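You operate a simulated robot arm through the tools that you are given. There is no shell and no other tool.

You run a simulated robot arm. Do the job below in one go: nothing can be reset, and whatever is moved stays where it is left.

TASK
Warm the red pack by the chart till its patch turns orange.
Fine: Its label gives the thickness; tray in, door shut; then switch off.

The check looks at the end state, three seconds after you hand in, the way a careful person would. Anything else that was tipped, shoved, dropped, spilled or broken makes it a failure.

THE ROBOT
A 6-joint arm with a two-finger gripper, fixed in place. Base frame: the origin is on the floor under the middle of its stand, x ahead of it, y to its left, z up; the work surface is at about z = 703. Units: mm, degrees, N and s.
It reaches about 1572 mm from its shoulder. Its first joint turns from -166.0 to 166.0 degrees. Payload 2.45 kg.
The TCP is the grasp point between the finger pads, 20 mm short of the fingertips. In the tool frame z runs along the fingers and y along their closing line. The gripper opens to 140 mm; its body begins 168 mm behind the TCP.
Orientation is that of the tool frame in the base frame, as [roll, pitch, yaw] about the fixed x, y, z axes, in that order (R = Rz(yaw) Ry(pitch) Rx(roll)). With the fingers straight down and closing along the base's y, the tool's x points along the base's -x, its y along +y and its z along -z.

THE INTERFACE
- The arm moves only by the tool send_rows. Its argument "motion" is a list of rows, each a list of 7 numbers: the turn, a rotation vector about the tool's x, y, z in units of 4 degrees (1.0 is 4 degrees), then the shift along the tool's x, y, z in units of 40 mm (1.0 is 40 mm), then the finger opening in mm, from 0 to 140. In form: [[ax, ay, az, tx, ty, tz, jaw], ...]. A call has 1 to 20 rows; each row shifts and turns the commanded pose from where the row before left it, along the tool's axes as they then stand. A call with a number of a shift or a turn outside -1 to 1 is refused whole. Rows are played at 5 a second. More than 50 mm and 8.6 degrees between two rows, or a gripper value outside its range, and nothing of the call is played. Where a pose cannot be reached the arm comes as near as it can. A force on the tool above 40 N (or 10 N above the force at the start of the call, whichever is more), or a blocked arm, ends the call early, and 0.2 s more pass. The fingers move at their own pace (about 45 mm/s each) and stop on an object; they squeeze with about 43 N. The grip force told is the motor's: it shows also when the fingers shut on nothing. Time passes only in rows, and 0.2 s behind the last, so rows that do not move let the fingers close. The reply holds the time, the measured pose of the TCP, the force on the tool along the base axes, the opening and the grip force, in the units named above and with some noise, with the torque about the TCP (base axes, N m) and any sound that the robot's microphone picked up.
- Cameras (640 x 400 px; columns grow to the right, rows downward): "scene" is fixed at [391.3, -494.6, 1299.1]; the picture's right is [0.65, -0.76, 0.00], its down [-0.39, -0.33, -0.86] and it looks along [0.66, 0.56, -0.51] (base axes); focal length 269 px, centre (320, 200). "wrist" rides on the gripper at [78, 11, -209] in the tool frame; the picture's right is [-0.14, 0.99, 0.00], its down [-0.92, -0.13, -0.37] and it looks along [-0.36, -0.05, 0.93] (tool axes); focal length 280 px, centre (320, 200). There is no depth. A picture from a camera that has moved, and an enlarged one, comes with that camera's place and axes in the base frame and with its lens. The place of the scene camera against the robot may be out by one fixed shift of up to 18 mm in any direction.
- snapshot(camera): a new picture of that camera. It takes no simulated time.
- inspect(camera, box): a new picture of the part [left, top, right, bottom] of that camera's present view, enlarged. It takes no simulated time.
- finish_job(): hands the job in; it is judged then, once.

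Places have to be worked out from the pictures, the camera data and where the tool is seen. Open the gripper and draw the arm clear of the work before you hand the job in, unless the task says otherwise.

The tools are called after ">>>" as a command line: name --pt "numbers of a row" for each row, then --argument value for the rest, lists and objects as JSON in quotes. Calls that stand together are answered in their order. send_rows: Moves the arm, as the interface text tells. Its arguments: {"type":"object","properties":{"motion":{"type":"array","items":{"type":"array","items":{"type":"number"}}}},"required":["motion"]} The other tools are called the same way: snapshot (camera) takes a picture; inspect (camera, box) takes an enlarged picture of a part of a camera's view; finish_job () hands the job in.

At the start:

```text
time: 0.0
ee_pos: [756.1, 308.7, 1185.3]
tool_rot: [-180.0, -0.1, 179.9]
ft_force: [0.3, -0.3, -1.2]
torque: [-0.01, -0.02, 0.0]
width: 140.1
gripper_force: 0.0
```

scene: 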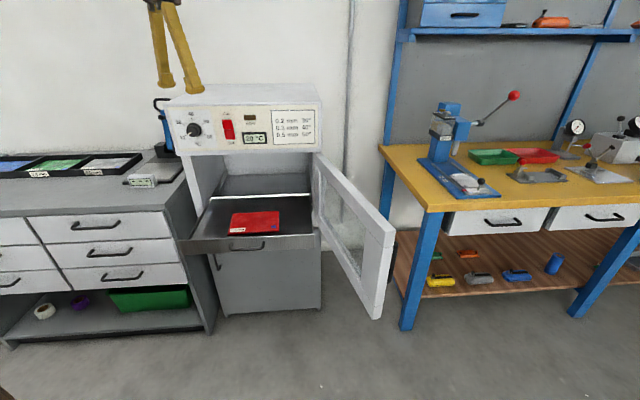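
wrist: 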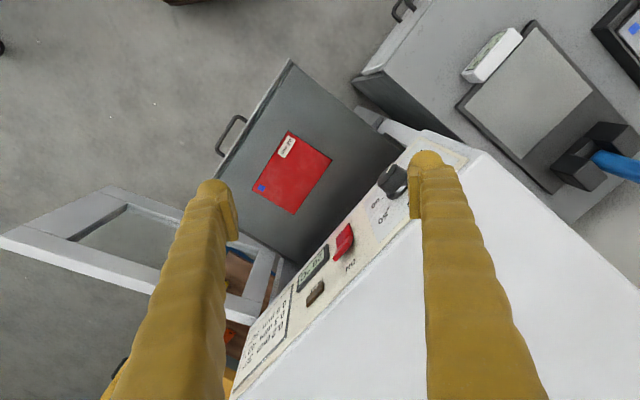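

I'll start by looking closely at the oven's panel, chart, and the pack's label.

>>> inspect --camera "scene" --box '[160, 80, 330, 186]'

>>> inspect --camera "wrist" --box '[240, 120, 350, 220]'

>>> inspect --camera "scene" --box '[170, 180, 410, 330]'

>>> inspect --camera "wrist" --box '[220, 140, 460, 390]'

```text
3.76 times, centred on (245, 133) of scene
camera zoom: at [391.3, -494.6, 1299.1], right [0.65, -0.76, 0.0], down [-0.39, -0.33, -0.86], along [0.66, 0.56, -0.51], focal length 1012 px, centre (602, 452)
```

zoom: 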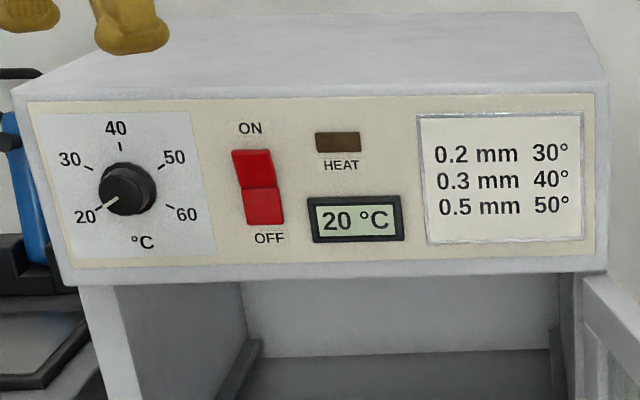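

```text
4.00 times, centred on (295, 170) of wrist
camera zoom: at [679.3, 319.6, 1394.0], right [0.14, 0.99, 0.0], down [0.92, -0.13, 0.37], along [0.36, -0.05, -0.93], focal length 1122 px, centre (420, 320)
```

zoom: 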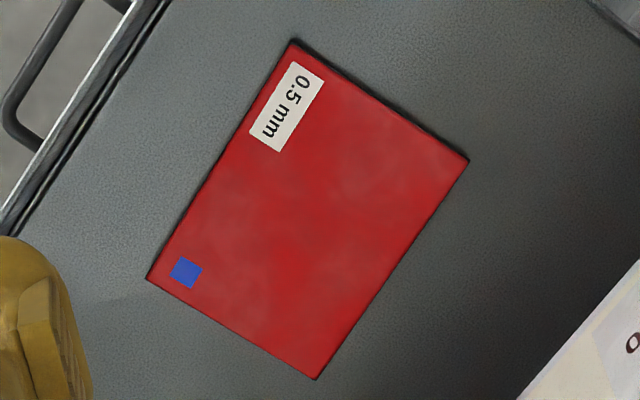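

```text
2.67 times, centred on (290, 255) of scene
camera zoom: at [391.3, -494.6, 1299.1], right [0.65, -0.76, 0.0], down [-0.39, -0.33, -0.86], along [0.66, 0.56, -0.51], focal length 717 px, centre (400, 53)
```

zoom: 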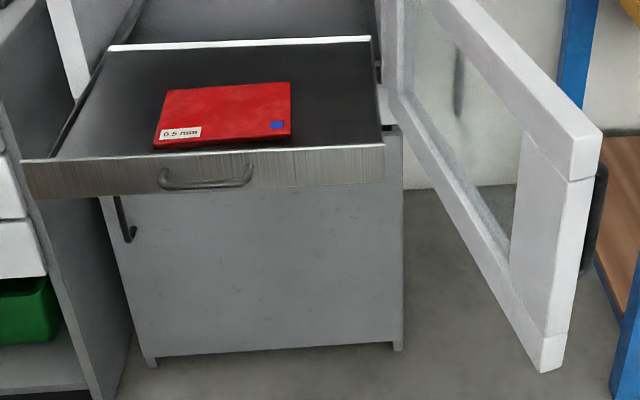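

```text
1.60 times, centred on (340, 265) of wrist
camera zoom: at [679.3, 319.6, 1394.0], right [0.14, 0.99, 0.0], down [0.92, -0.13, 0.37], along [0.36, -0.05, -0.93], focal length 449 px, centre (288, 96)
```

zoom: 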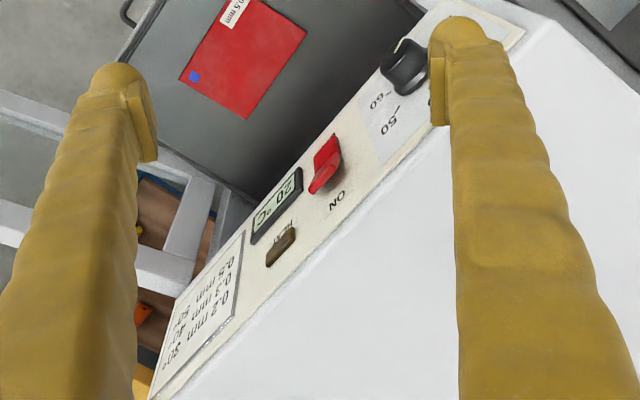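

The label reads 0.5 mm, so the chart gives 50 °C. The switch is off and the dial is at 20. Triangulating puts the panel near (800..945, 390..270, ~1010–1050), facing about (-0.64, -0.77). I'll back off in front of it and start turning the tool toward the panel.

>>> send_rows --pt "0 0 0 0.283 -0.917 0.35 140" --pt "0 0 0 0.283 -0.917 0.35 140" --pt "0 0 0 0.283 -0.917 0.35 140" --pt "0 0 0 0.283 -0.917 0.35 140" --pt "0 0 0 0.283 -0.917 0.35 140" --pt "0 0 0 0.283 -0.917 0.35 140" --pt "0 0 -1 0 0 0 140" --pt "0 0 -1 0 0 0 140" --pt "0 0 -1 0 0 0 140" --pt "0 0 -1 0 0 0 140" --pt "0 0 -1 0 0 0 140" --pt "0 0 -1 0 0 0 140" --pt "0 0 -1 0 0 0 140" --pt "0 0 -1 0 0 0 140" --pt "0 0 -1 0 0 0 140" --pt "0 0 -1 0 0 0 140" --pt "0 0 -1 0 0 0 140" --pt "0 0 -1 0 0 0 140" --pt "0 0 -0.5 0 0 0 140"

```text
time: 4.0
ee_pos: [688.6, 88.9, 1101.0]
tool_rot: [-180.0, 0.0, -129.9]
ft_force: [0.2, -0.9, 0.3]
torque: [0.01, -0.01, 0.01]
width: 140.0
gripper_force: 0.0
```

The pose is as commanded, and the fingers are still pointing down. I'll take pictures from here to triangulate the tray, pack and door before tilting.

>>> snapshot --camera "wrist"

>>> snapshot --camera "scene"

```text
taken
camera wrist: at [631.2, 35.3, 1310.0], right [-0.67, 0.74, 0.0], down [0.69, 0.62, 0.37], along [0.27, 0.25, -0.93], focal length 280 px, centre (320, 200)
```

wrist: 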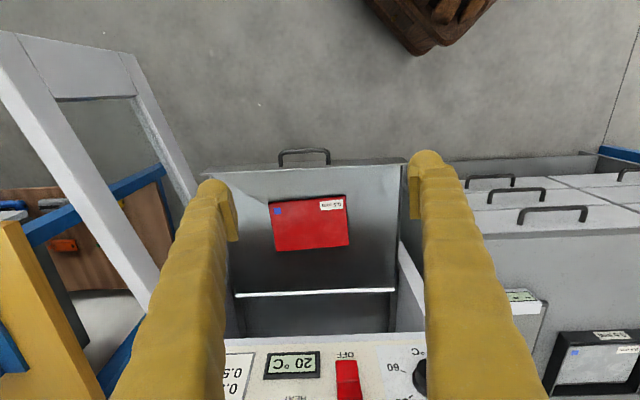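

```text
taken
```

scene: 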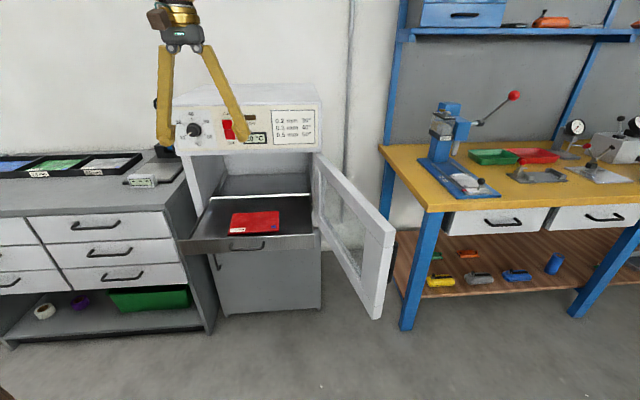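

The new view shows the oven faces exactly along (-0.707, -0.707). In oven coordinates (u inward, v to the right), the panel is at u≈856 and the tray lip at u≈615. I'll square the yaw and tilt the tool to horizontal, facing the panel.

>>> send_rows --pt "0 0 1 0 0 0 140" --pt "0 0 0.275 0 0 0 140" --pt "0 -1 0 0 0 0 140" --pt "0 -1 0 0 0 0 140" --pt "0 -1 0 0 0 0 140" --pt "0 -1 0 0 0 0 140" --pt "0 -1 0 0 0 0 140" --pt "0 -1 0 0 0 0 140" --pt "0 -1 0 0 0 0 140" --pt "0 -1 0 0 0 0 140" --pt "0 -1 0 0 0 0 140" --pt "0 -1 0 0 0 0 140" --pt "0 -1 0 0 0 0 140" --pt "0 -1 0 0 0 0 140" --pt "0 -1 0 0 0 0 140" --pt "0 -1 0 0 0 0 140" --pt "0 -1 0 0 0 0 140" --pt "0 -1 0 0 0 0 140" --pt "0 -1 0 0 0 0 140" --pt "0 -1 0 0 0 0 140"

>>> send_rows --pt "0 -1 0 0 0 0 140" --pt "0 -1 0 0 0 0 140" --pt "0 -1 0 0 0 0 140" --pt "0 -1 0 0 0 0 140" --pt "0 -0.5 0 0 0 0 140"

>>> snapshot --camera "wrist"

>>> snapshot --camera "scene"

```text
time: 8.2
ee_pos: [687.4, 89.0, 1100.7]
tool_rot: [-179.9, 72.1, -135.0]
ft_force: [0.6, 0.8, 0.0]
torque: [0.01, 0.02, -0.01]
width: 139.9
gripper_force: 0.0
```

```text
time: 9.4
ee_pos: [689.0, 88.6, 1100.8]
tool_rot: [162.0, 90.0, -153.3]
ft_force: [-0.3, 0.3, -0.3]
torque: [0.0, -0.02, 0.02]
width: 139.9
gripper_force: 0.1
```

```text
taken
camera wrist: at [534.2, -51.4, 1022.3], right [-0.7, 0.7, 0.14], down [-0.17, -0.35, 0.92], along [0.69, 0.62, 0.37], focal length 280 px, centre (320, 200)
```

wrist: 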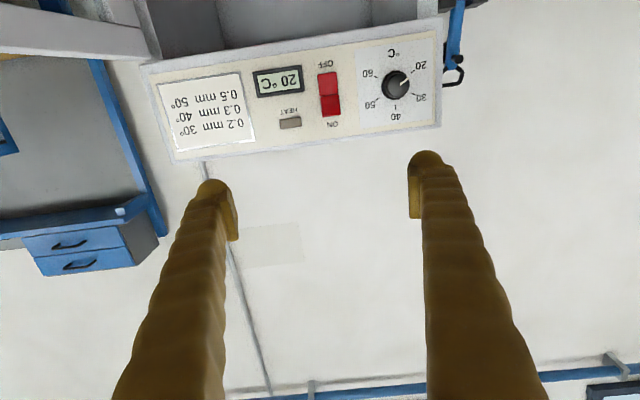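

```text
taken
```

scene: 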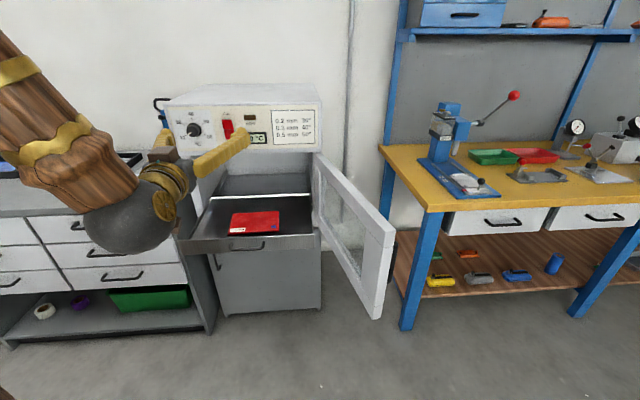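

The tool is horizontal, and the (upside-down) wrist view puts the knob at about u≈848, v≈286, z≈1032. I'll move to a stand-off in front of the knob with the jaw narrowed to 90 mm.

>>> send_rows --pt "0 0 0 0.246 0.494 0.786 90" --pt "0 0 0 0.246 0.494 0.786 90" --pt "0 0 0 0.246 0.494 0.786 90" --pt "0 0 0 0.246 0.494 0.786 90" --pt "0 0 0 0.246 0.494 0.786 90" --pt "0 0 0 0.246 0.494 0.786 90" --pt "0 0 0 0.246 0.494 0.786 90" --pt "0 0 0 0 0 0 90"

>>> snapshot --camera "wrist"

>>> snapshot --camera "scene"

```text
time: 11.2
ee_pos: [746.3, 341.8, 1030.3]
tool_rot: [109.0, 89.9, 154.0]
ft_force: [-0.3, -0.6, 0.7]
torque: [-0.04, 0.0, -0.01]
width: 90.0
gripper_force: 0.0
```

```text
taken
camera wrist: at [591.3, 200.6, 952.7], right [-0.7, 0.7, 0.14], down [-0.17, -0.35, 0.92], along [0.69, 0.62, 0.36], focal length 280 px, centre (320, 200)
```

wrist: 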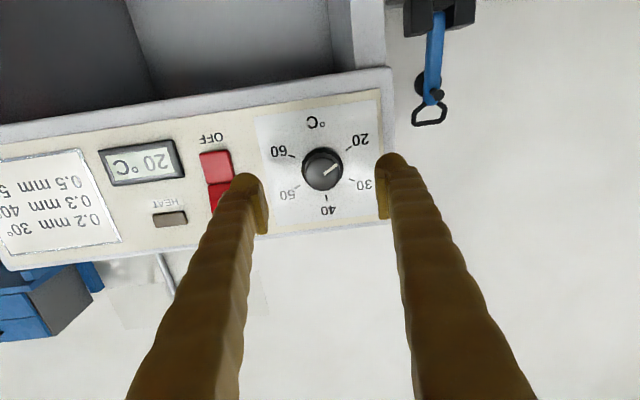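

```text
taken
```

scene: 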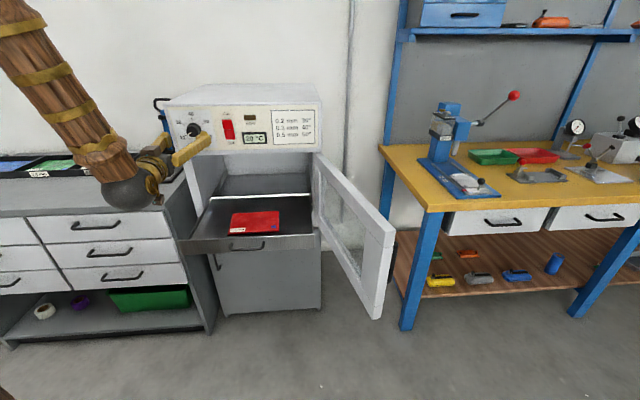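

I'm close to the knob now. I'll enlarge the view to fix the knob's axis precisely before going in.

>>> inspect --camera "wrist" --box '[240, 90, 400, 240]'

>>> inspect --camera "scene" --box '[160, 100, 240, 150]'

```text
2.67 times, centred on (320, 165) of wrist
camera zoom: at [591.3, 200.6, 952.7], right [-0.7, 0.7, 0.14], down [-0.17, -0.35, 0.92], along [0.69, 0.62, 0.36], focal length 748 px, centre (320, 293)
```

zoom: 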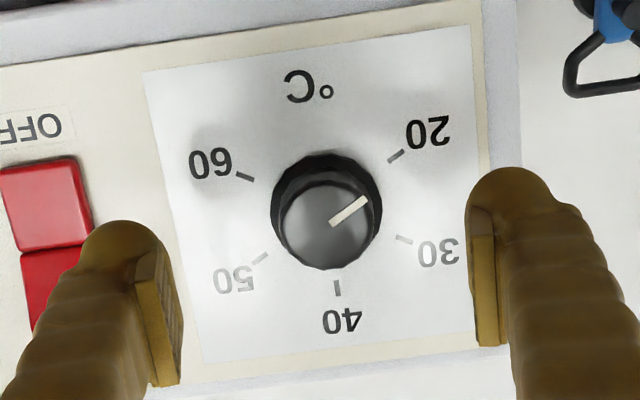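

```text
8.00 times, centred on (200, 125) of scene
camera zoom: at [391.3, -494.6, 1299.1], right [0.65, -0.76, 0.0], down [-0.39, -0.33, -0.86], along [0.66, 0.56, -0.51], focal length 2150 px, centre (1280, 800)
```

zoom: 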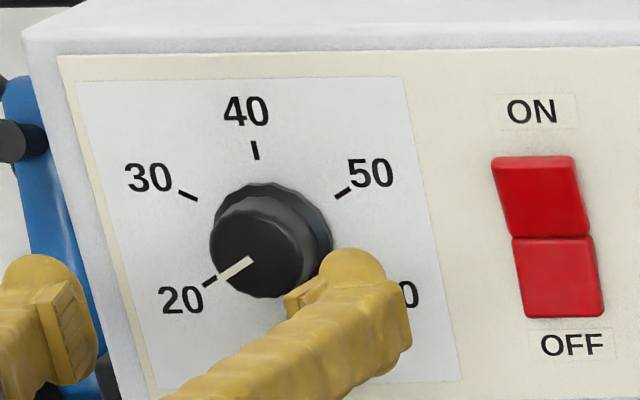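

Knob axis worked out: v≈284.8, z≈1033.4, front face at u≈836, and about 60° of turn per 10 °C, so 20→50 is 180° clockwise. I'll pre-roll the wrist -90° at this stand-off so the turn spans -90 to +90.

>>> send_rows --pt "0 0 -1 0 0 0 80" --pt "0 0 -1 0 0 0 80" --pt "0 0 -1 0 0 0 80" --pt "0 0 -1 0 0 0 80" --pt "0 0 -1 0 0 0 80" --pt "0 0 -1 0 0 0 80" --pt "0 0 -1 0 0 0 80" --pt "0 0 -1 0 0 0 80" --pt "0 0 -1 0 0 0 80" --pt "0 0 -1 0 0 0 80" --pt "0 0 -1 0 0 0 80" --pt "0 0 -1 0 0 0 80" --pt "0 0 -1 0 0 0 80" --pt "0 0 -1 0 0 0 80" --pt "0 0 -1 0 0 0 80" --pt "0 0 -1 0 0 0 80" --pt "0 0 -1 0 0 0 80" --pt "0 0 -1 0 0 0 80" --pt "0 0 -1 0 0 0 80" --pt "0 0 -1 0 0 0 80"

>>> send_rows --pt "0 0 -1 0 0 0 70" --pt "0 0 -1 0 0 0 70" --pt "0 0 -0.5 0 0 0 70" --pt "0 0 0 0 0 0 70"

>>> snapshot --camera "wrist"

```text
time: 15.4
ee_pos: [757.1, 337.8, 1052.4]
tool_rot: [-105.2, 87.4, -59.5]
ft_force: [0.0, -0.4, 0.2]
torque: [0.0, 0.0, 0.0]
width: 79.6
gripper_force: 0.0
out of reach, approached as far as the arm can: row 1, 2, 3, 4, 5, 6, 7, 8, 9, 10, 11, 12, 13, 14, 15, 16, 17, 18, 19, 20
```

```text
time: 16.4
ee_pos: [756.9, 337.2, 1050.8]
tool_rot: [-105.1, 87.4, -59.5]
ft_force: [0.6, 0.7, -1.0]
torque: [0.0, 0.0, -0.02]
width: 70.0
gripper_force: 0.1
out of reach, approached as far as the arm can: row 1, 2
```

```text
taken
camera wrist: at [606.0, 191.9, 975.3], right [-0.71, 0.7, 0.09], down [-0.19, -0.32, 0.93], along [0.68, 0.64, 0.36], focal length 280 px, centre (320, 200)
```

wrist: 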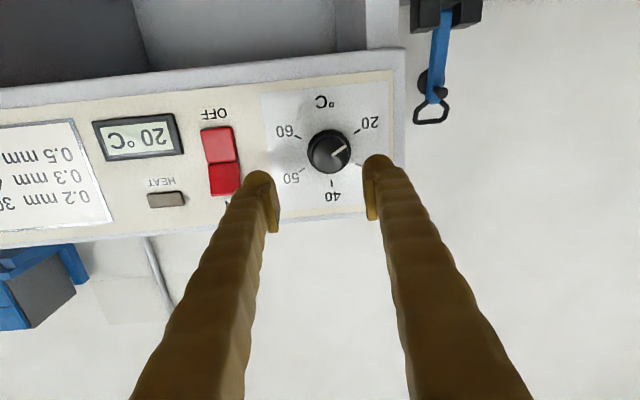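

The wrist is at its roll limit in the negative direction, so I'll use the positive side instead. I'll correct the small orientation error, line up with the knob axis, and roll slightly positive (+8°) away from the limit.

>>> send_rows --pt "0.142 -0.165 0.627 0 0 0 70" --pt "0 0 1 0 0 0 70" --pt "0 0 1 0 0 0 70" --pt "0 0 0 0 0 0 70"

```text
time: 17.4
ee_pos: [757.0, 336.9, 1050.8]
tool_rot: [89.8, 83.9, 135.0]
ft_force: [-0.2, -0.5, 0.4]
torque: [0.0, -0.02, -0.02]
width: 69.8
gripper_force: 0.1
```

Roll is now +6° with the tool axis exactly along u. Next I'll shift onto the knob axis at a stand-off (u≈795) and verify.

>>> send_rows --pt "0 0 0 0.465 0.258 0 70" --pt "0 0 0 0 0 0.54 70" --pt "0 0 0 0 0 0 70"

>>> inspect --camera "wrist" --box '[240, 90, 400, 240]'

>>> inspect --camera "scene" --box '[140, 90, 260, 165]'

```text
time: 18.2
ee_pos: [764.1, 361.7, 1033.5]
tool_rot: [90.0, 84.1, 135.0]
ft_force: [0.1, 0.2, 0.7]
torque: [-0.01, -0.02, -0.02]
width: 69.7
gripper_force: 0.1
```

```text
2.67 times, centred on (320, 165) of wrist
camera zoom: at [603.6, 225.8, 957.0], right [-0.69, 0.68, 0.24], down [-0.1, -0.42, 0.9], along [0.72, 0.6, 0.36], focal length 748 px, centre (320, 293)
```

zoom: 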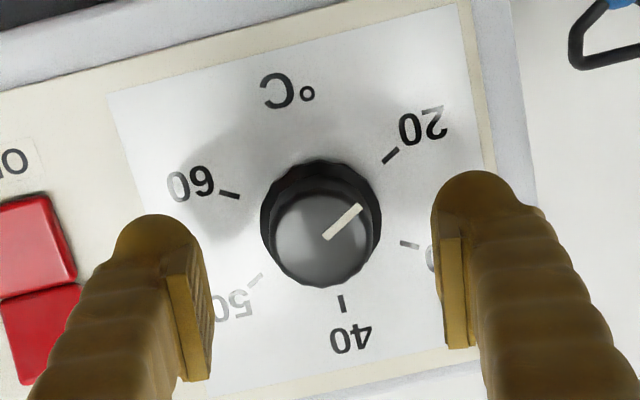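

```text
5.33 times, centred on (200, 128) of scene
camera zoom: at [391.3, -494.6, 1299.1], right [0.65, -0.76, 0.0], down [-0.39, -0.33, -0.86], along [0.66, 0.56, -0.51], focal length 1433 px, centre (960, 587)
```

zoom: 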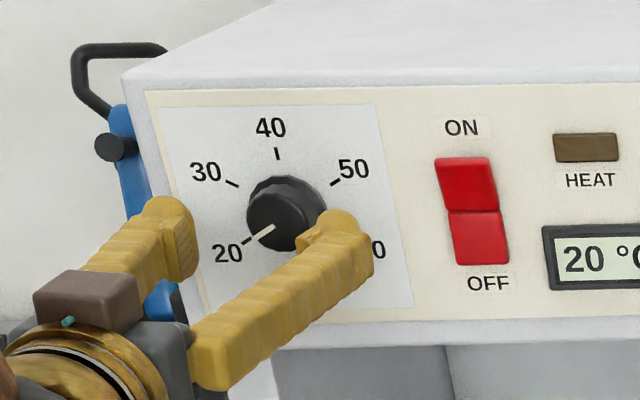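

The knob face centre projects right where the tool axis should hit it, so alignment is good. I'll move in 38 mm so the pads overlap the knob, then close gently.

>>> send_rows --pt "0 0 0 0 0 0.5 70" --pt "0 0 0 0 0 0.45 70" --pt "0 0 0 0 0 0 70" --pt "0 0 0 0 0 0 20" --pt "0 0 0 0 0 0 20" --pt "0 0 0 0 0 0 20" --pt "0 0 0 0 0 0 20" --pt "0 0 0 0 0 0 20"

>>> snapshot --camera "wrist"

>>> inspect --camera "scene" --box '[140, 90, 260, 165]'

```text
time: 20.0
ee_pos: [790.6, 388.0, 1034.7]
tool_rot: [89.8, 84.0, 135.0]
ft_force: [4.5, 3.7, 0.3]
torque: [0.03, 0.04, 0.0]
width: 46.5
gripper_force: 44.7
```

```text
taken
camera wrist: at [631.0, 253.2, 958.0], right [-0.69, 0.68, 0.24], down [-0.1, -0.42, 0.9], along [0.72, 0.6, 0.36], focal length 280 px, centre (320, 200)
```

wrist: 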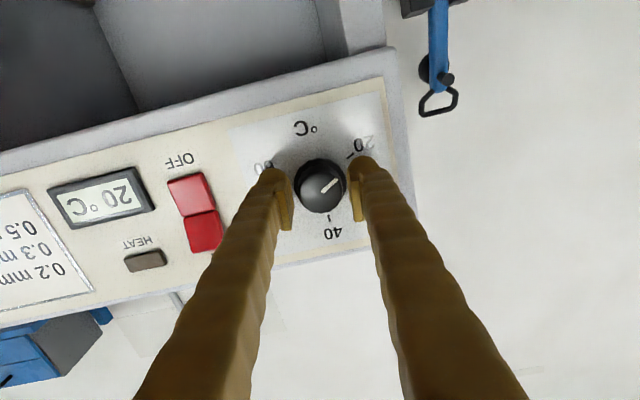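

```text
5.33 times, centred on (200, 128) of scene
camera zoom: at [391.3, -494.6, 1299.1], right [0.65, -0.76, 0.0], down [-0.39, -0.33, -0.86], along [0.66, 0.56, -0.51], focal length 1433 px, centre (960, 587)
```

zoom: 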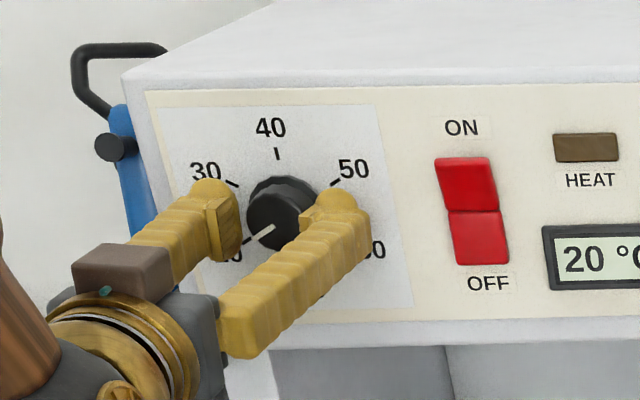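

The knob is gripped at 46.5 mm, and the force on the arm is small. I'll turn it clockwise in a first short step of 20° to check it follows.

>>> send_rows --pt "0 0 1 0 0 0 20" --pt "0 0 1 0 0 0 20" --pt "0 0 1 0 0 0 20" --pt "0 0 1 0 0 0 20" --pt "0 0 1 0 0 0 20"

>>> inspect --camera "scene" --box '[140, 90, 260, 165]'

>>> inspect --camera "wrist" --box '[240, 110, 400, 260]'

```text
time: 21.2
ee_pos: [791.1, 388.0, 1034.1]
tool_rot: [89.9, 64.0, 135.0]
ft_force: [-10.0, 2.3, 19.5]
torque: [0.17, -0.15, 0.06]
width: 46.5
gripper_force: 44.7
```

```text
5.33 times, centred on (200, 128) of scene
camera zoom: at [391.3, -494.6, 1299.1], right [0.65, -0.76, 0.0], down [-0.39, -0.33, -0.86], along [0.66, 0.56, -0.51], focal length 1433 px, centre (960, 587)
```

zoom: 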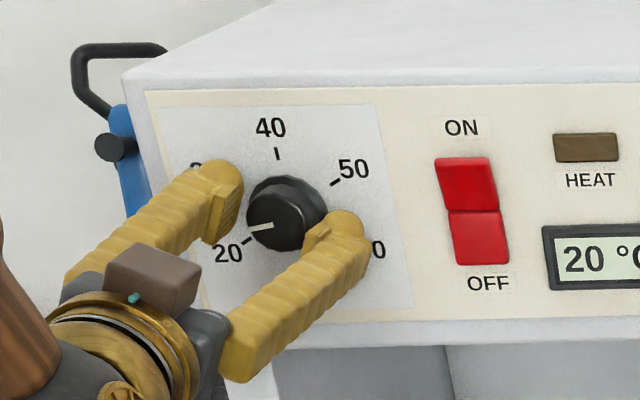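

```text
2.67 times, centred on (320, 185) of wrist
camera zoom: at [613.2, 271.0, 968.8], right [-0.59, 0.58, 0.56], down [0.11, -0.63, 0.77], along [0.8, 0.51, 0.31], focal length 748 px, centre (320, 240)
```

zoom: 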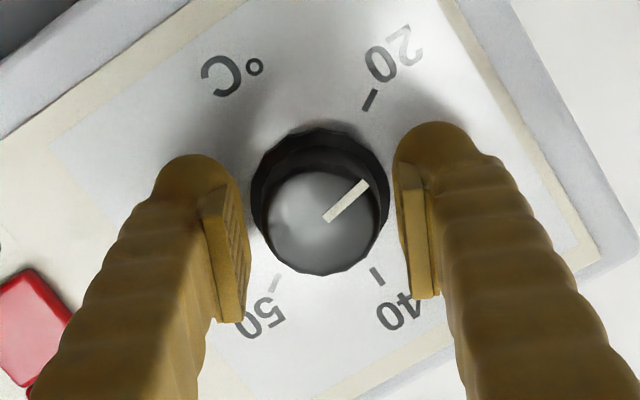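

The knob follows, but a side force of ~22 N (up and left) built up, so my turning centre is a little low and right. I'll nudge the tool about 1 mm that way and see if the force drops.

>>> send_rows --pt "0 0 0 -0.016 0.019 0 20" --pt "0 0 0 0 0 0 20"

```text
time: 21.8
ee_pos: [790.8, 388.0, 1033.6]
tool_rot: [89.9, 63.9, 135.0]
ft_force: [3.7, 11.6, 18.6]
torque: [0.08, -0.1, 0.0]
width: 46.7
gripper_force: 45.4
```

The sideways part fell but the upward part remains. I'll nudge 1.5 mm straight up and read again.

>>> send_rows --pt "0 0 0 -0.034 0.016 0 20" --pt "0 0 0 0 0 0 20"

```text
time: 22.4
ee_pos: [790.6, 388.4, 1034.3]
tool_rot: [90.3, 64.1, 135.3]
ft_force: [19.9, 15.9, -2.4]
torque: [-0.07, 0.07, -0.07]
width: 46.8
gripper_force: 45.0
```

Side forces are gone; now there's an inward pull (+u ≈ 25 N) on the tool. I'll relieve it by easing 0.8 mm inward.

>>> send_rows --pt "0 0 0 0 0 0.02 20" --pt "0 0 0 0 0 0 20"

```text
time: 23.0
ee_pos: [791.7, 388.2, 1034.4]
tool_rot: [90.3, 64.0, 135.3]
ft_force: [13.9, 7.6, -13.9]
torque: [-0.14, 0.16, -0.04]
width: 46.6
gripper_force: 44.7
```

Forces are moderate now. I'll rotate another 20° with a slight 0.6 mm downward correction and check the trend.

>>> send_rows --pt "0 0 1 0.014 -0.007 0.01 20" --pt "0 0 1 0 0 0 20" --pt "0 0 1 0 0 0 20" --pt "0 0 1 0 0 0 20" --pt "0 0 1 0 0 0 20"

```text
time: 24.2
ee_pos: [791.7, 386.5, 1035.2]
tool_rot: [90.1, 44.1, 135.0]
ft_force: [-24.1, -30.0, -8.9]
torque: [-0.08, 0.11, -0.17]
width: 46.5
gripper_force: 45.2
```

There's now 38 N pushing the tool outward, so the deep grip on the skirt isn't ideal. I'll release, let the forces settle, and look.

>>> send_rows --pt "0 0 0 0 0 0 70" --pt "0 0 0 0 0 0 70" --pt "0 0 0 0 0 0 70"

>>> inspect --camera "wrist" --box '[240, 110, 400, 260]'

>>> inspect --camera "scene" --box '[140, 90, 260, 165]'

```text
time: 25.0
ee_pos: [790.7, 389.6, 1035.9]
tool_rot: [90.1, 44.0, 135.1]
ft_force: [0.1, -0.2, -0.2]
torque: [-0.01, 0.0, 0.01]
width: 70.0
gripper_force: 0.1
```

```text
2.67 times, centred on (320, 185) of wrist
camera zoom: at [599.3, 285.9, 988.4], right [-0.42, 0.42, 0.81], down [0.27, -0.79, 0.55], along [0.87, 0.45, 0.22], focal length 748 px, centre (320, 240)
```

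zoom: 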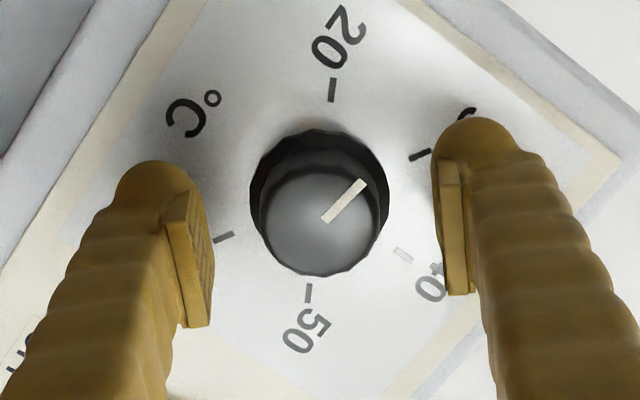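

```text
5.33 times, centred on (200, 128) of scene
camera zoom: at [391.3, -494.6, 1299.1], right [0.65, -0.76, 0.0], down [-0.39, -0.33, -0.86], along [0.66, 0.56, -0.51], focal length 1433 px, centre (960, 587)
```

zoom: 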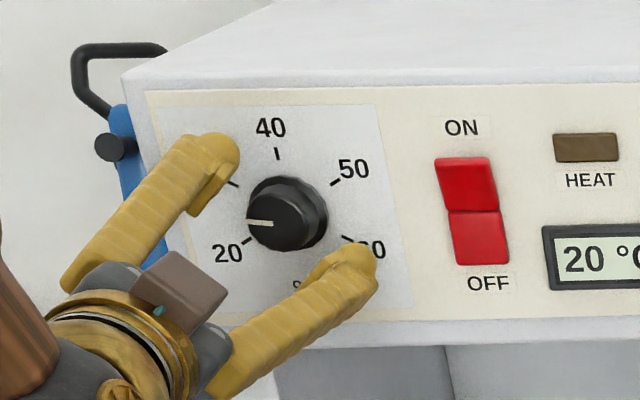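

The knob has turned about 37° and stayed put. I'll back out 8 mm to grip only the knob's narrower front cylinder, correct the centre by ~1.4 mm, and re-grip.

>>> send_rows --pt "0 0 0 0.034 0.005 -0.2 70" --pt "0 0 0 0 0 0 70" --pt "0 0 0 0 0 0 15" --pt "0 0 0 0 0 0 15" --pt "0 0 0 0 0 0 15" --pt "0 0 0 0 0 0 15" --pt "0 0 0 0 0 0 15"

```text
time: 26.3
ee_pos: [781.4, 381.6, 1033.6]
tool_rot: [90.2, 43.9, 135.1]
ft_force: [-51.4, -37.4, 13.0]
torque: [-1.02, 0.99, -1.74]
width: 40.9
gripper_force: 37.6
stopped in row 6: the force on the tool passed its limit at 43 N (the readings are from after the stop); the commanded pose is now the measured one
```

The knob is tapered, so a shallow grip pushes the fingers off. I'll open, and look at the knob's state again.

>>> send_rows --pt "0 0 0 0 0 0 70" --pt "0 0 0 0 0 0 70" --pt "0 0 0 0 0 0 70"

>>> inspect --camera "wrist" --box '[240, 110, 400, 260]'

>>> inspect --camera "scene" --box '[140, 90, 340, 215]'

```text
time: 26.6
ee_pos: [782.0, 382.5, 1032.4]
tool_rot: [90.1, 43.9, 135.1]
ft_force: [-0.8, 0.1, -0.3]
torque: [0.04, -0.03, -0.05]
width: 64.4
gripper_force: 0.0
stopped in row 1: the force on the tool passed its limit at 80 N (the readings are from after the stop); the commanded pose is now the measured one
```

```text
2.67 times, centred on (320, 185) of wrist
camera zoom: at [590.6, 279.3, 987.9], right [-0.41, 0.42, 0.81], down [0.27, -0.79, 0.55], along [0.87, 0.45, 0.21], focal length 748 px, centre (320, 240)
```

zoom: 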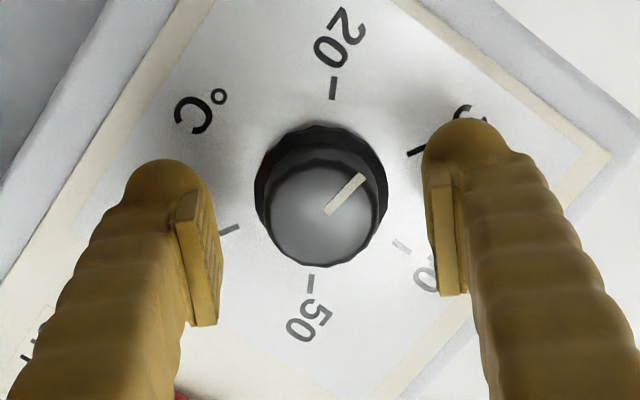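

```text
3.20 times, centred on (240, 152) of scene
camera zoom: at [391.3, -494.6, 1299.1], right [0.65, -0.76, 0.0], down [-0.39, -0.33, -0.86], along [0.66, 0.56, -0.51], focal length 860 px, centre (576, 352)
```

zoom: 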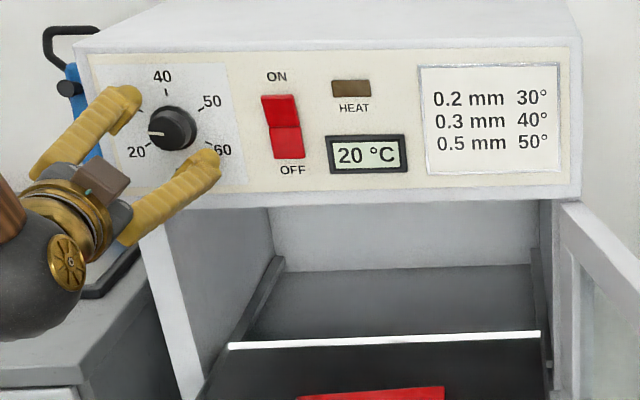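

The knob is unharmed and the pointer is about 37° past 20. I'll zoom tightly to pin down the knob axis relative to the tool better before the next grip.

>>> inspect --camera "wrist" --box '[284, 145, 356, 205]'

```text
6.67 times, centred on (320, 175) of wrist
camera zoom: at [590.6, 279.3, 987.9], right [-0.41, 0.42, 0.81], down [0.27, -0.79, 0.55], along [0.87, 0.45, 0.21], focal length 1869 px, centre (320, 367)
```

zoom: 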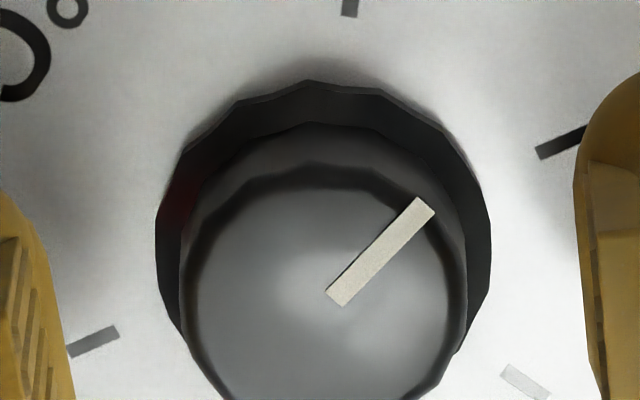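

Using the dial ticks (20–50 and 30–60 lines cross at the axis), I need to shift about -1.2 mm in tool x and +0.4 mm in y. I'll centre, then go in deeper (tips near u≈860, still short of the panel) with the jaw open, watching force.

>>> send_rows --pt "0 0 0 -0.03 0.009 0 70" --pt "0 0 0 0 0 0.3 70" --pt "0 0 0 0 0 0.1 70" --pt "0 0 0 0 0 0 70"

>>> inspect --camera "wrist" --box '[240, 110, 400, 260]'

>>> inspect --camera "scene" --box '[150, 90, 246, 150]'

```text
time: 27.6
ee_pos: [793.8, 395.0, 1034.2]
tool_rot: [90.2, 43.9, 135.1]
ft_force: [0.6, 0.6, 0.2]
torque: [-0.05, 0.03, -0.01]
width: 70.1
gripper_force: 0.1
```

```text
2.67 times, centred on (320, 185) of wrist
camera zoom: at [601.9, 290.6, 988.7], right [-0.41, 0.42, 0.81], down [0.27, -0.79, 0.55], along [0.87, 0.45, 0.21], focal length 748 px, centre (320, 240)
```

zoom: 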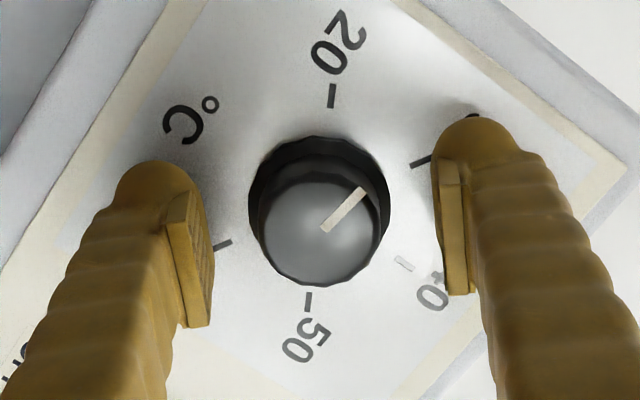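

```text
6.67 times, centred on (198, 120) of scene
camera zoom: at [391.3, -494.6, 1299.1], right [0.65, -0.76, 0.0], down [-0.39, -0.33, -0.86], along [0.66, 0.56, -0.51], focal length 1792 px, centre (1133, 733)
```

zoom: 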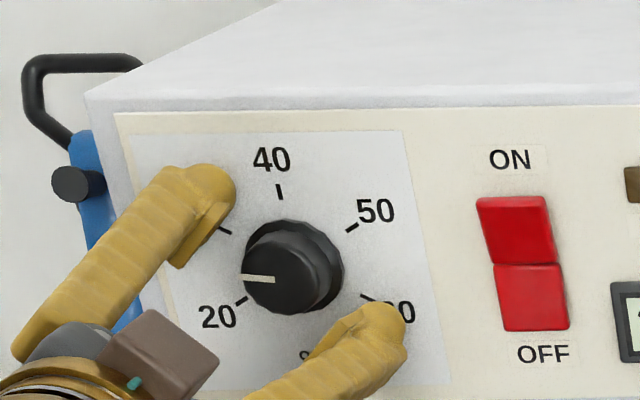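

Centred within half a millimetre and free of contact at u≈840.6. Now I'll close on the skirt, commanding only slightly under its width first to see the squeeze.

>>> send_rows --pt "0 0 0 0 0 0 44" --pt "0 0 0 0 0 0 44" --pt "0 0 0 0 0 0 44" --pt "0 0 0 0 0 0 44" --pt "0 0 0 0 0 0 44"

```text
time: 28.8
ee_pos: [794.7, 392.8, 1034.1]
tool_rot: [90.2, 44.0, 135.1]
ft_force: [8.8, -3.7, -7.1]
torque: [-0.02, 0.07, -0.09]
width: 45.9
gripper_force: 44.8
```

Gripped at 45.9 mm with only ~11 N along the closing line. I'll ease 0.5 mm that way and rotate 20°.

>>> send_rows --pt "0 0 0 0 -0.013 0 44" --pt "0 0 1 0 0 0 44" --pt "0 0 1 0 0 0 44" --pt "0 0 1 0 0 0 44" --pt "0 0 1 0 0 0 44" --pt "0 0 1 0 0 0 44"

```text
time: 30.2
ee_pos: [793.5, 393.5, 1034.3]
tool_rot: [90.1, 23.9, 135.1]
ft_force: [4.4, 8.7, 8.1]
torque: [0.09, -0.06, 0.1]
width: 45.9
gripper_force: 45.6
```

Forces are low (~12 N). Continuing the turn by 32°.

>>> send_rows --pt "0 0 1 0 0 0 44" --pt "0 0 1 0 0 0 44" --pt "0 0 1 0 0 0 44" --pt "0 0 1 0 0 0 44" --pt "0 0 1 0 0 0 44" --pt "0 0 1 0 0 0 44" --pt "0 0 1 0 0 0 44" --pt "0 0 1 0 0 0 44"

>>> inspect --camera "scene" --box '[150, 90, 246, 150]'

```text
time: 32.0
ee_pos: [793.5, 393.3, 1036.4]
tool_rot: [90.1, -8.1, 135.1]
ft_force: [-11.5, 28.2, 23.5]
torque: [0.15, -0.2, 0.46]
width: 46.2
gripper_force: 44.3
```

```text
6.67 times, centred on (198, 120) of scene
camera zoom: at [391.3, -494.6, 1299.1], right [0.65, -0.76, 0.0], down [-0.39, -0.33, -0.86], along [0.66, 0.56, -0.51], focal length 1792 px, centre (1133, 733)
```

zoom: 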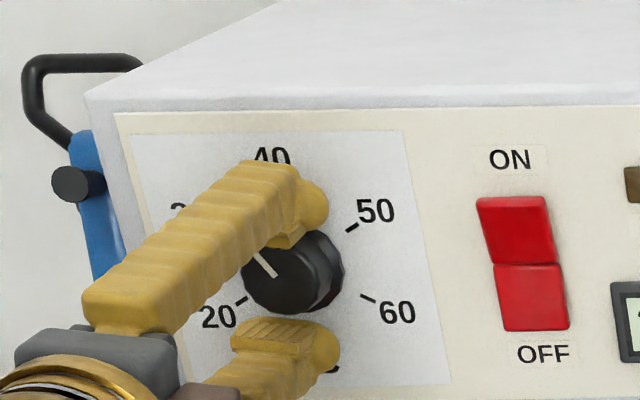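

The knob is around 33-35 °C now, but the side force has built to ~37 N toward left and up. I'll relieve it by shifting about 1.5 mm left and 1 mm up.

>>> send_rows --pt "0 0 0 0.03 0.02 0 44" --pt "0 0 0 0 0 0 44"

```text
time: 32.6
ee_pos: [793.9, 393.3, 1036.5]
tool_rot: [90.2, -8.1, 135.1]
ft_force: [-4.1, 18.9, 13.6]
torque: [0.05, -0.07, 0.13]
width: 46.2
gripper_force: 44.8
```

The shift halved the force. One more of the same.

>>> send_rows --pt "0 0 0 0.03 0.02 0.01 44" --pt "0 0 0 0 0 0 44"

```text
time: 33.2
ee_pos: [794.9, 393.2, 1036.1]
tool_rot: [90.3, -8.2, 134.9]
ft_force: [-4.9, -11.2, -7.1]
torque: [-0.09, 0.11, -0.17]
width: 46.3
gripper_force: 44.5
```

Forces are low again; about 90° done. Turning another 24°.

>>> send_rows --pt "0 0 1 0 0 0 44" --pt "0 0 1 0 0 0 44" --pt "0 0 1 0 0 0 44" --pt "0 0 1 0 0 0 44" --pt "0 0 1 0 0 0 44" --pt "0 0 1 0 0 0 44"

```text
time: 34.2
ee_pos: [793.5, 393.5, 1036.2]
tool_rot: [90.2, -23.3, 134.8]
ft_force: [-0.2, -4.5, -1.7]
torque: [-0.11, 0.11, -0.1]
width: 46.0
gripper_force: 44.6
stopped in row 5: the force on the tool passed its limit at 41 N (the readings are from after the stop); the commanded pose is now the measured one
```

The safety stop relaxed the pose at roll ≈113°, and forces are near zero again. I'll continue in small steps.

>>> send_rows --pt "0 0 1 0 0 0 44" --pt "0 0 1 0 0 0 44" --pt "0 0 1 0 0 0 44"

>>> inspect --camera "scene" --box '[150, 90, 246, 150]'

>>> inspect --camera "wrist" --box '[240, 110, 400, 260]'

```text
time: 35.0
ee_pos: [795.2, 393.3, 1036.9]
tool_rot: [90.4, -35.4, 134.7]
ft_force: [-8.7, -11.3, -1.1]
torque: [-0.1, 0.07, -0.09]
width: 46.3
gripper_force: 45.1
```

```text
6.67 times, centred on (198, 120) of scene
camera zoom: at [391.3, -494.6, 1299.1], right [0.65, -0.76, 0.0], down [-0.39, -0.33, -0.86], along [0.66, 0.56, -0.51], focal length 1792 px, centre (1133, 733)
```

zoom: 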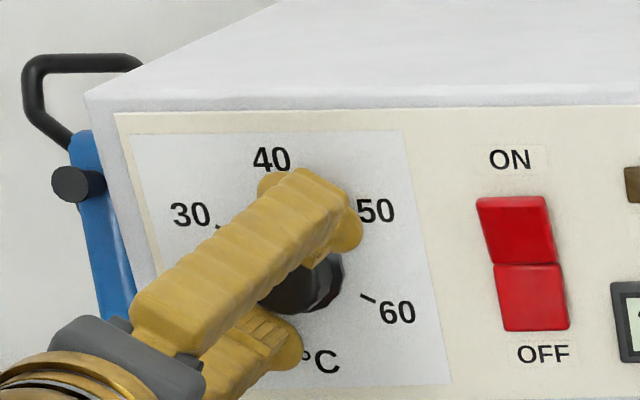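

```text
2.67 times, centred on (320, 185) of wrist
camera zoom: at [606.5, 286.4, 1091.3], right [0.49, -0.48, 0.73], down [0.21, -0.74, -0.64], along [0.85, 0.47, -0.26], focal length 748 px, centre (320, 240)
```

zoom: 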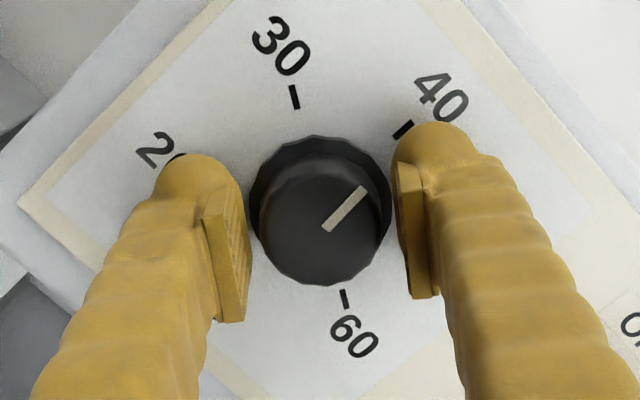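

Pointer is almost at 40; forces are low. Continuing with small steps toward 50.

>>> send_rows --pt "0 0 1 0 0 0 44" --pt "0 0 1 0 0 0 44" --pt "0 0 1 0 0 0 44" --pt "0 0 1 0 0 0 44"

```text
time: 36.0
ee_pos: [794.5, 393.0, 1034.7]
tool_rot: [90.3, -51.3, 134.7]
ft_force: [-9.7, -27.0, 6.4]
torque: [0.05, -0.04, -0.25]
width: 46.2
gripper_force: 44.9
```

Some outward (26 N) and closing-line force built up. I'll ease 0.8 mm outward and 0.6 mm sideways while continuing 12°.

>>> send_rows --pt "0 0 0 0 0.015 -0.02 44" --pt "0 0 1 0 0 0 44" --pt "0 0 1 0 0 0 44" --pt "0 0 1 0 0 0 44"

```text
time: 37.0
ee_pos: [794.5, 393.1, 1036.5]
tool_rot: [90.3, -63.3, 134.6]
ft_force: [23.3, 0.0, 4.2]
torque: [0.0, -0.07, -0.08]
width: 46.2
gripper_force: 44.9
```

Still moderate. Adjusting a bit along the closing line and turning 16° more.

>>> send_rows --pt "0 0 0 0 0.02 0.012 44" --pt "0 0 1 0 0 0 44" --pt "0 0 1 0 0 0 44" --pt "0 0 1 0 0 0 44" --pt "0 0 1 0 0 0 44"

>>> inspect --camera "wrist" --box '[240, 110, 400, 260]'

>>> inspect --camera "scene" --box '[150, 90, 246, 150]'

```text
time: 38.2
ee_pos: [794.9, 392.6, 1037.0]
tool_rot: [90.6, -79.5, 134.2]
ft_force: [29.8, 0.4, 10.8]
torque: [0.01, -0.08, -0.18]
width: 46.0
gripper_force: 44.9
```

```text
2.67 times, centred on (320, 185) of wrist
camera zoom: at [645.1, 247.7, 1116.3], right [0.7, -0.71, 0.05], down [-0.23, -0.29, -0.93], along [0.67, 0.64, -0.37], focal length 748 px, centre (320, 240)
```

zoom: 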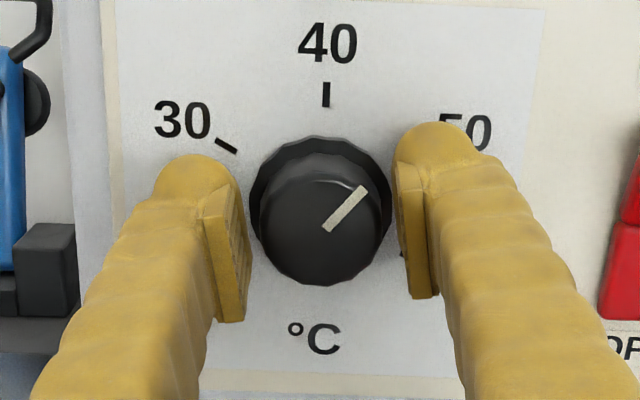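

```text
6.67 times, centred on (198, 120) of scene
camera zoom: at [391.3, -494.6, 1299.1], right [0.65, -0.76, 0.0], down [-0.39, -0.33, -0.86], along [0.66, 0.56, -0.51], focal length 1792 px, centre (1133, 733)
```

zoom: 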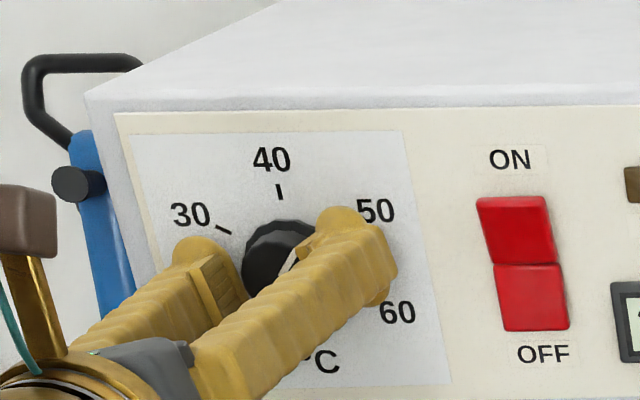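

The camera is on top now, and the pointer sits around 46-47 °C, about 18-20° short of the 50 tick. I'll relieve the side force and turn 16° more, then check finely.

>>> send_rows --pt "0 0 0 0.008 0.03 0.02 44" --pt "0 0 1 0 0 0 44" --pt "0 0 1 0 0 0 44" --pt "0 0 1 0 0 0 44" --pt "0 0 1 0 0 0 44"

>>> inspect --camera "wrist" --box '[240, 110, 400, 260]'

```text
time: 39.4
ee_pos: [794.8, 391.7, 1036.1]
tool_rot: [-92.4, -84.6, -42.7]
ft_force: [-24.0, -15.1, 7.2]
torque: [0.1, -0.06, 0.09]
width: 46.3
gripper_force: 45.3
```

```text
2.67 times, centred on (320, 185) of wrist
camera zoom: at [661.3, 231.7, 1114.7], right [0.69, -0.69, -0.23], down [-0.41, -0.11, -0.9], along [0.6, 0.72, -0.36], focal length 748 px, centre (320, 240)
```

zoom: 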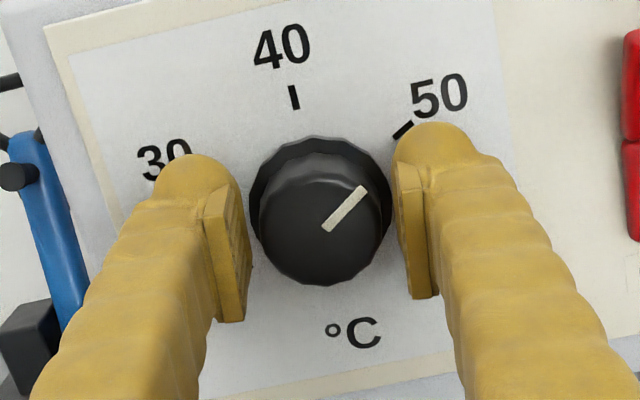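

The pointer is about 6° short of the 50 tick by perspective-corrected measure. I'll ease outward slightly and turn the last 6.4°.

>>> send_rows --pt "0 0 0 0 0 -0.02 44" --pt "0 0 0.8 0 0 0 44" --pt "0 0 0.8 0 0 0 44" --pt "0 0 0 0 0 0 44"

>>> inspect --camera "wrist" --box '[240, 110, 400, 260]'

```text
time: 40.4
ee_pos: [794.8, 392.9, 1036.7]
tool_rot: [-91.4, -78.1, -43.9]
ft_force: [-7.2, -2.3, -9.6]
torque: [-0.12, 0.08, 0.04]
width: 46.3
gripper_force: 45.0
```

```text
2.67 times, centred on (320, 185) of wrist
camera zoom: at [667.2, 225.9, 1112.3], right [0.66, -0.67, -0.34], down [-0.48, -0.04, -0.87], along [0.57, 0.74, -0.35], focal length 748 px, centre (320, 240)
```

zoom: 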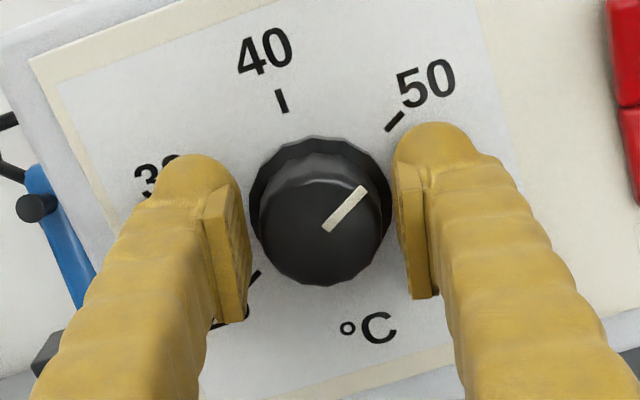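

The pointer now lines up with the 50 tick (both ≈49° in the tool frame). I'll release and back straight out, then verify.

>>> send_rows --pt "0 0 0 0 0 0 75" --pt "0 0 0 0 0 0 75" --pt "0 0 0 0 0 0 75" --pt "0 0 0 0 0 -0.8 75" --pt "0 0 0 0 0 -1 75" --pt "0 0 0 0 0 -1 75" --pt "0 0 0 0 0 0 75"

>>> inspect --camera "wrist" --box '[240, 90, 400, 240]'

>>> inspect --camera "scene" --box '[150, 90, 246, 150]'

```text
time: 42.0
ee_pos: [715.5, 311.7, 1036.7]
tool_rot: [-90.8, -78.2, -44.3]
ft_force: [0.3, 0.1, 0.0]
torque: [-0.01, 0.03, 0.01]
width: 75.0
gripper_force: 0.1
```

```text
2.67 times, centred on (320, 165) of wrist
camera zoom: at [587.5, 145.4, 1111.9], right [0.66, -0.67, -0.34], down [-0.48, -0.04, -0.87], along [0.57, 0.74, -0.35], focal length 748 px, centre (320, 293)
```

zoom: 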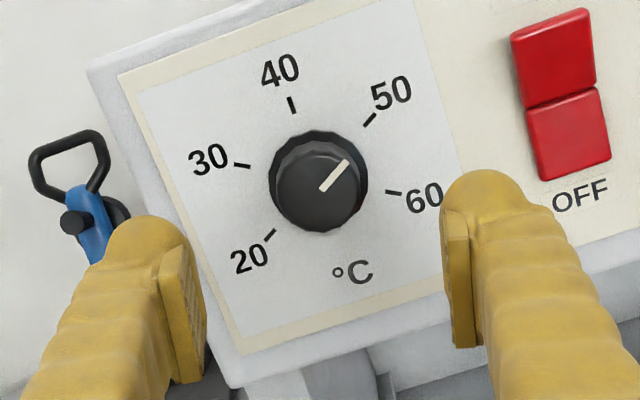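

```text
6.67 times, centred on (198, 120) of scene
camera zoom: at [391.3, -494.6, 1299.1], right [0.65, -0.76, 0.0], down [-0.39, -0.33, -0.86], along [0.66, 0.56, -0.51], focal length 1792 px, centre (1133, 733)
```

zoom: 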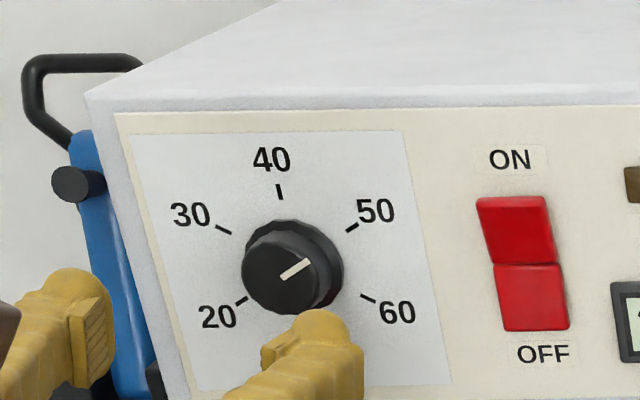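

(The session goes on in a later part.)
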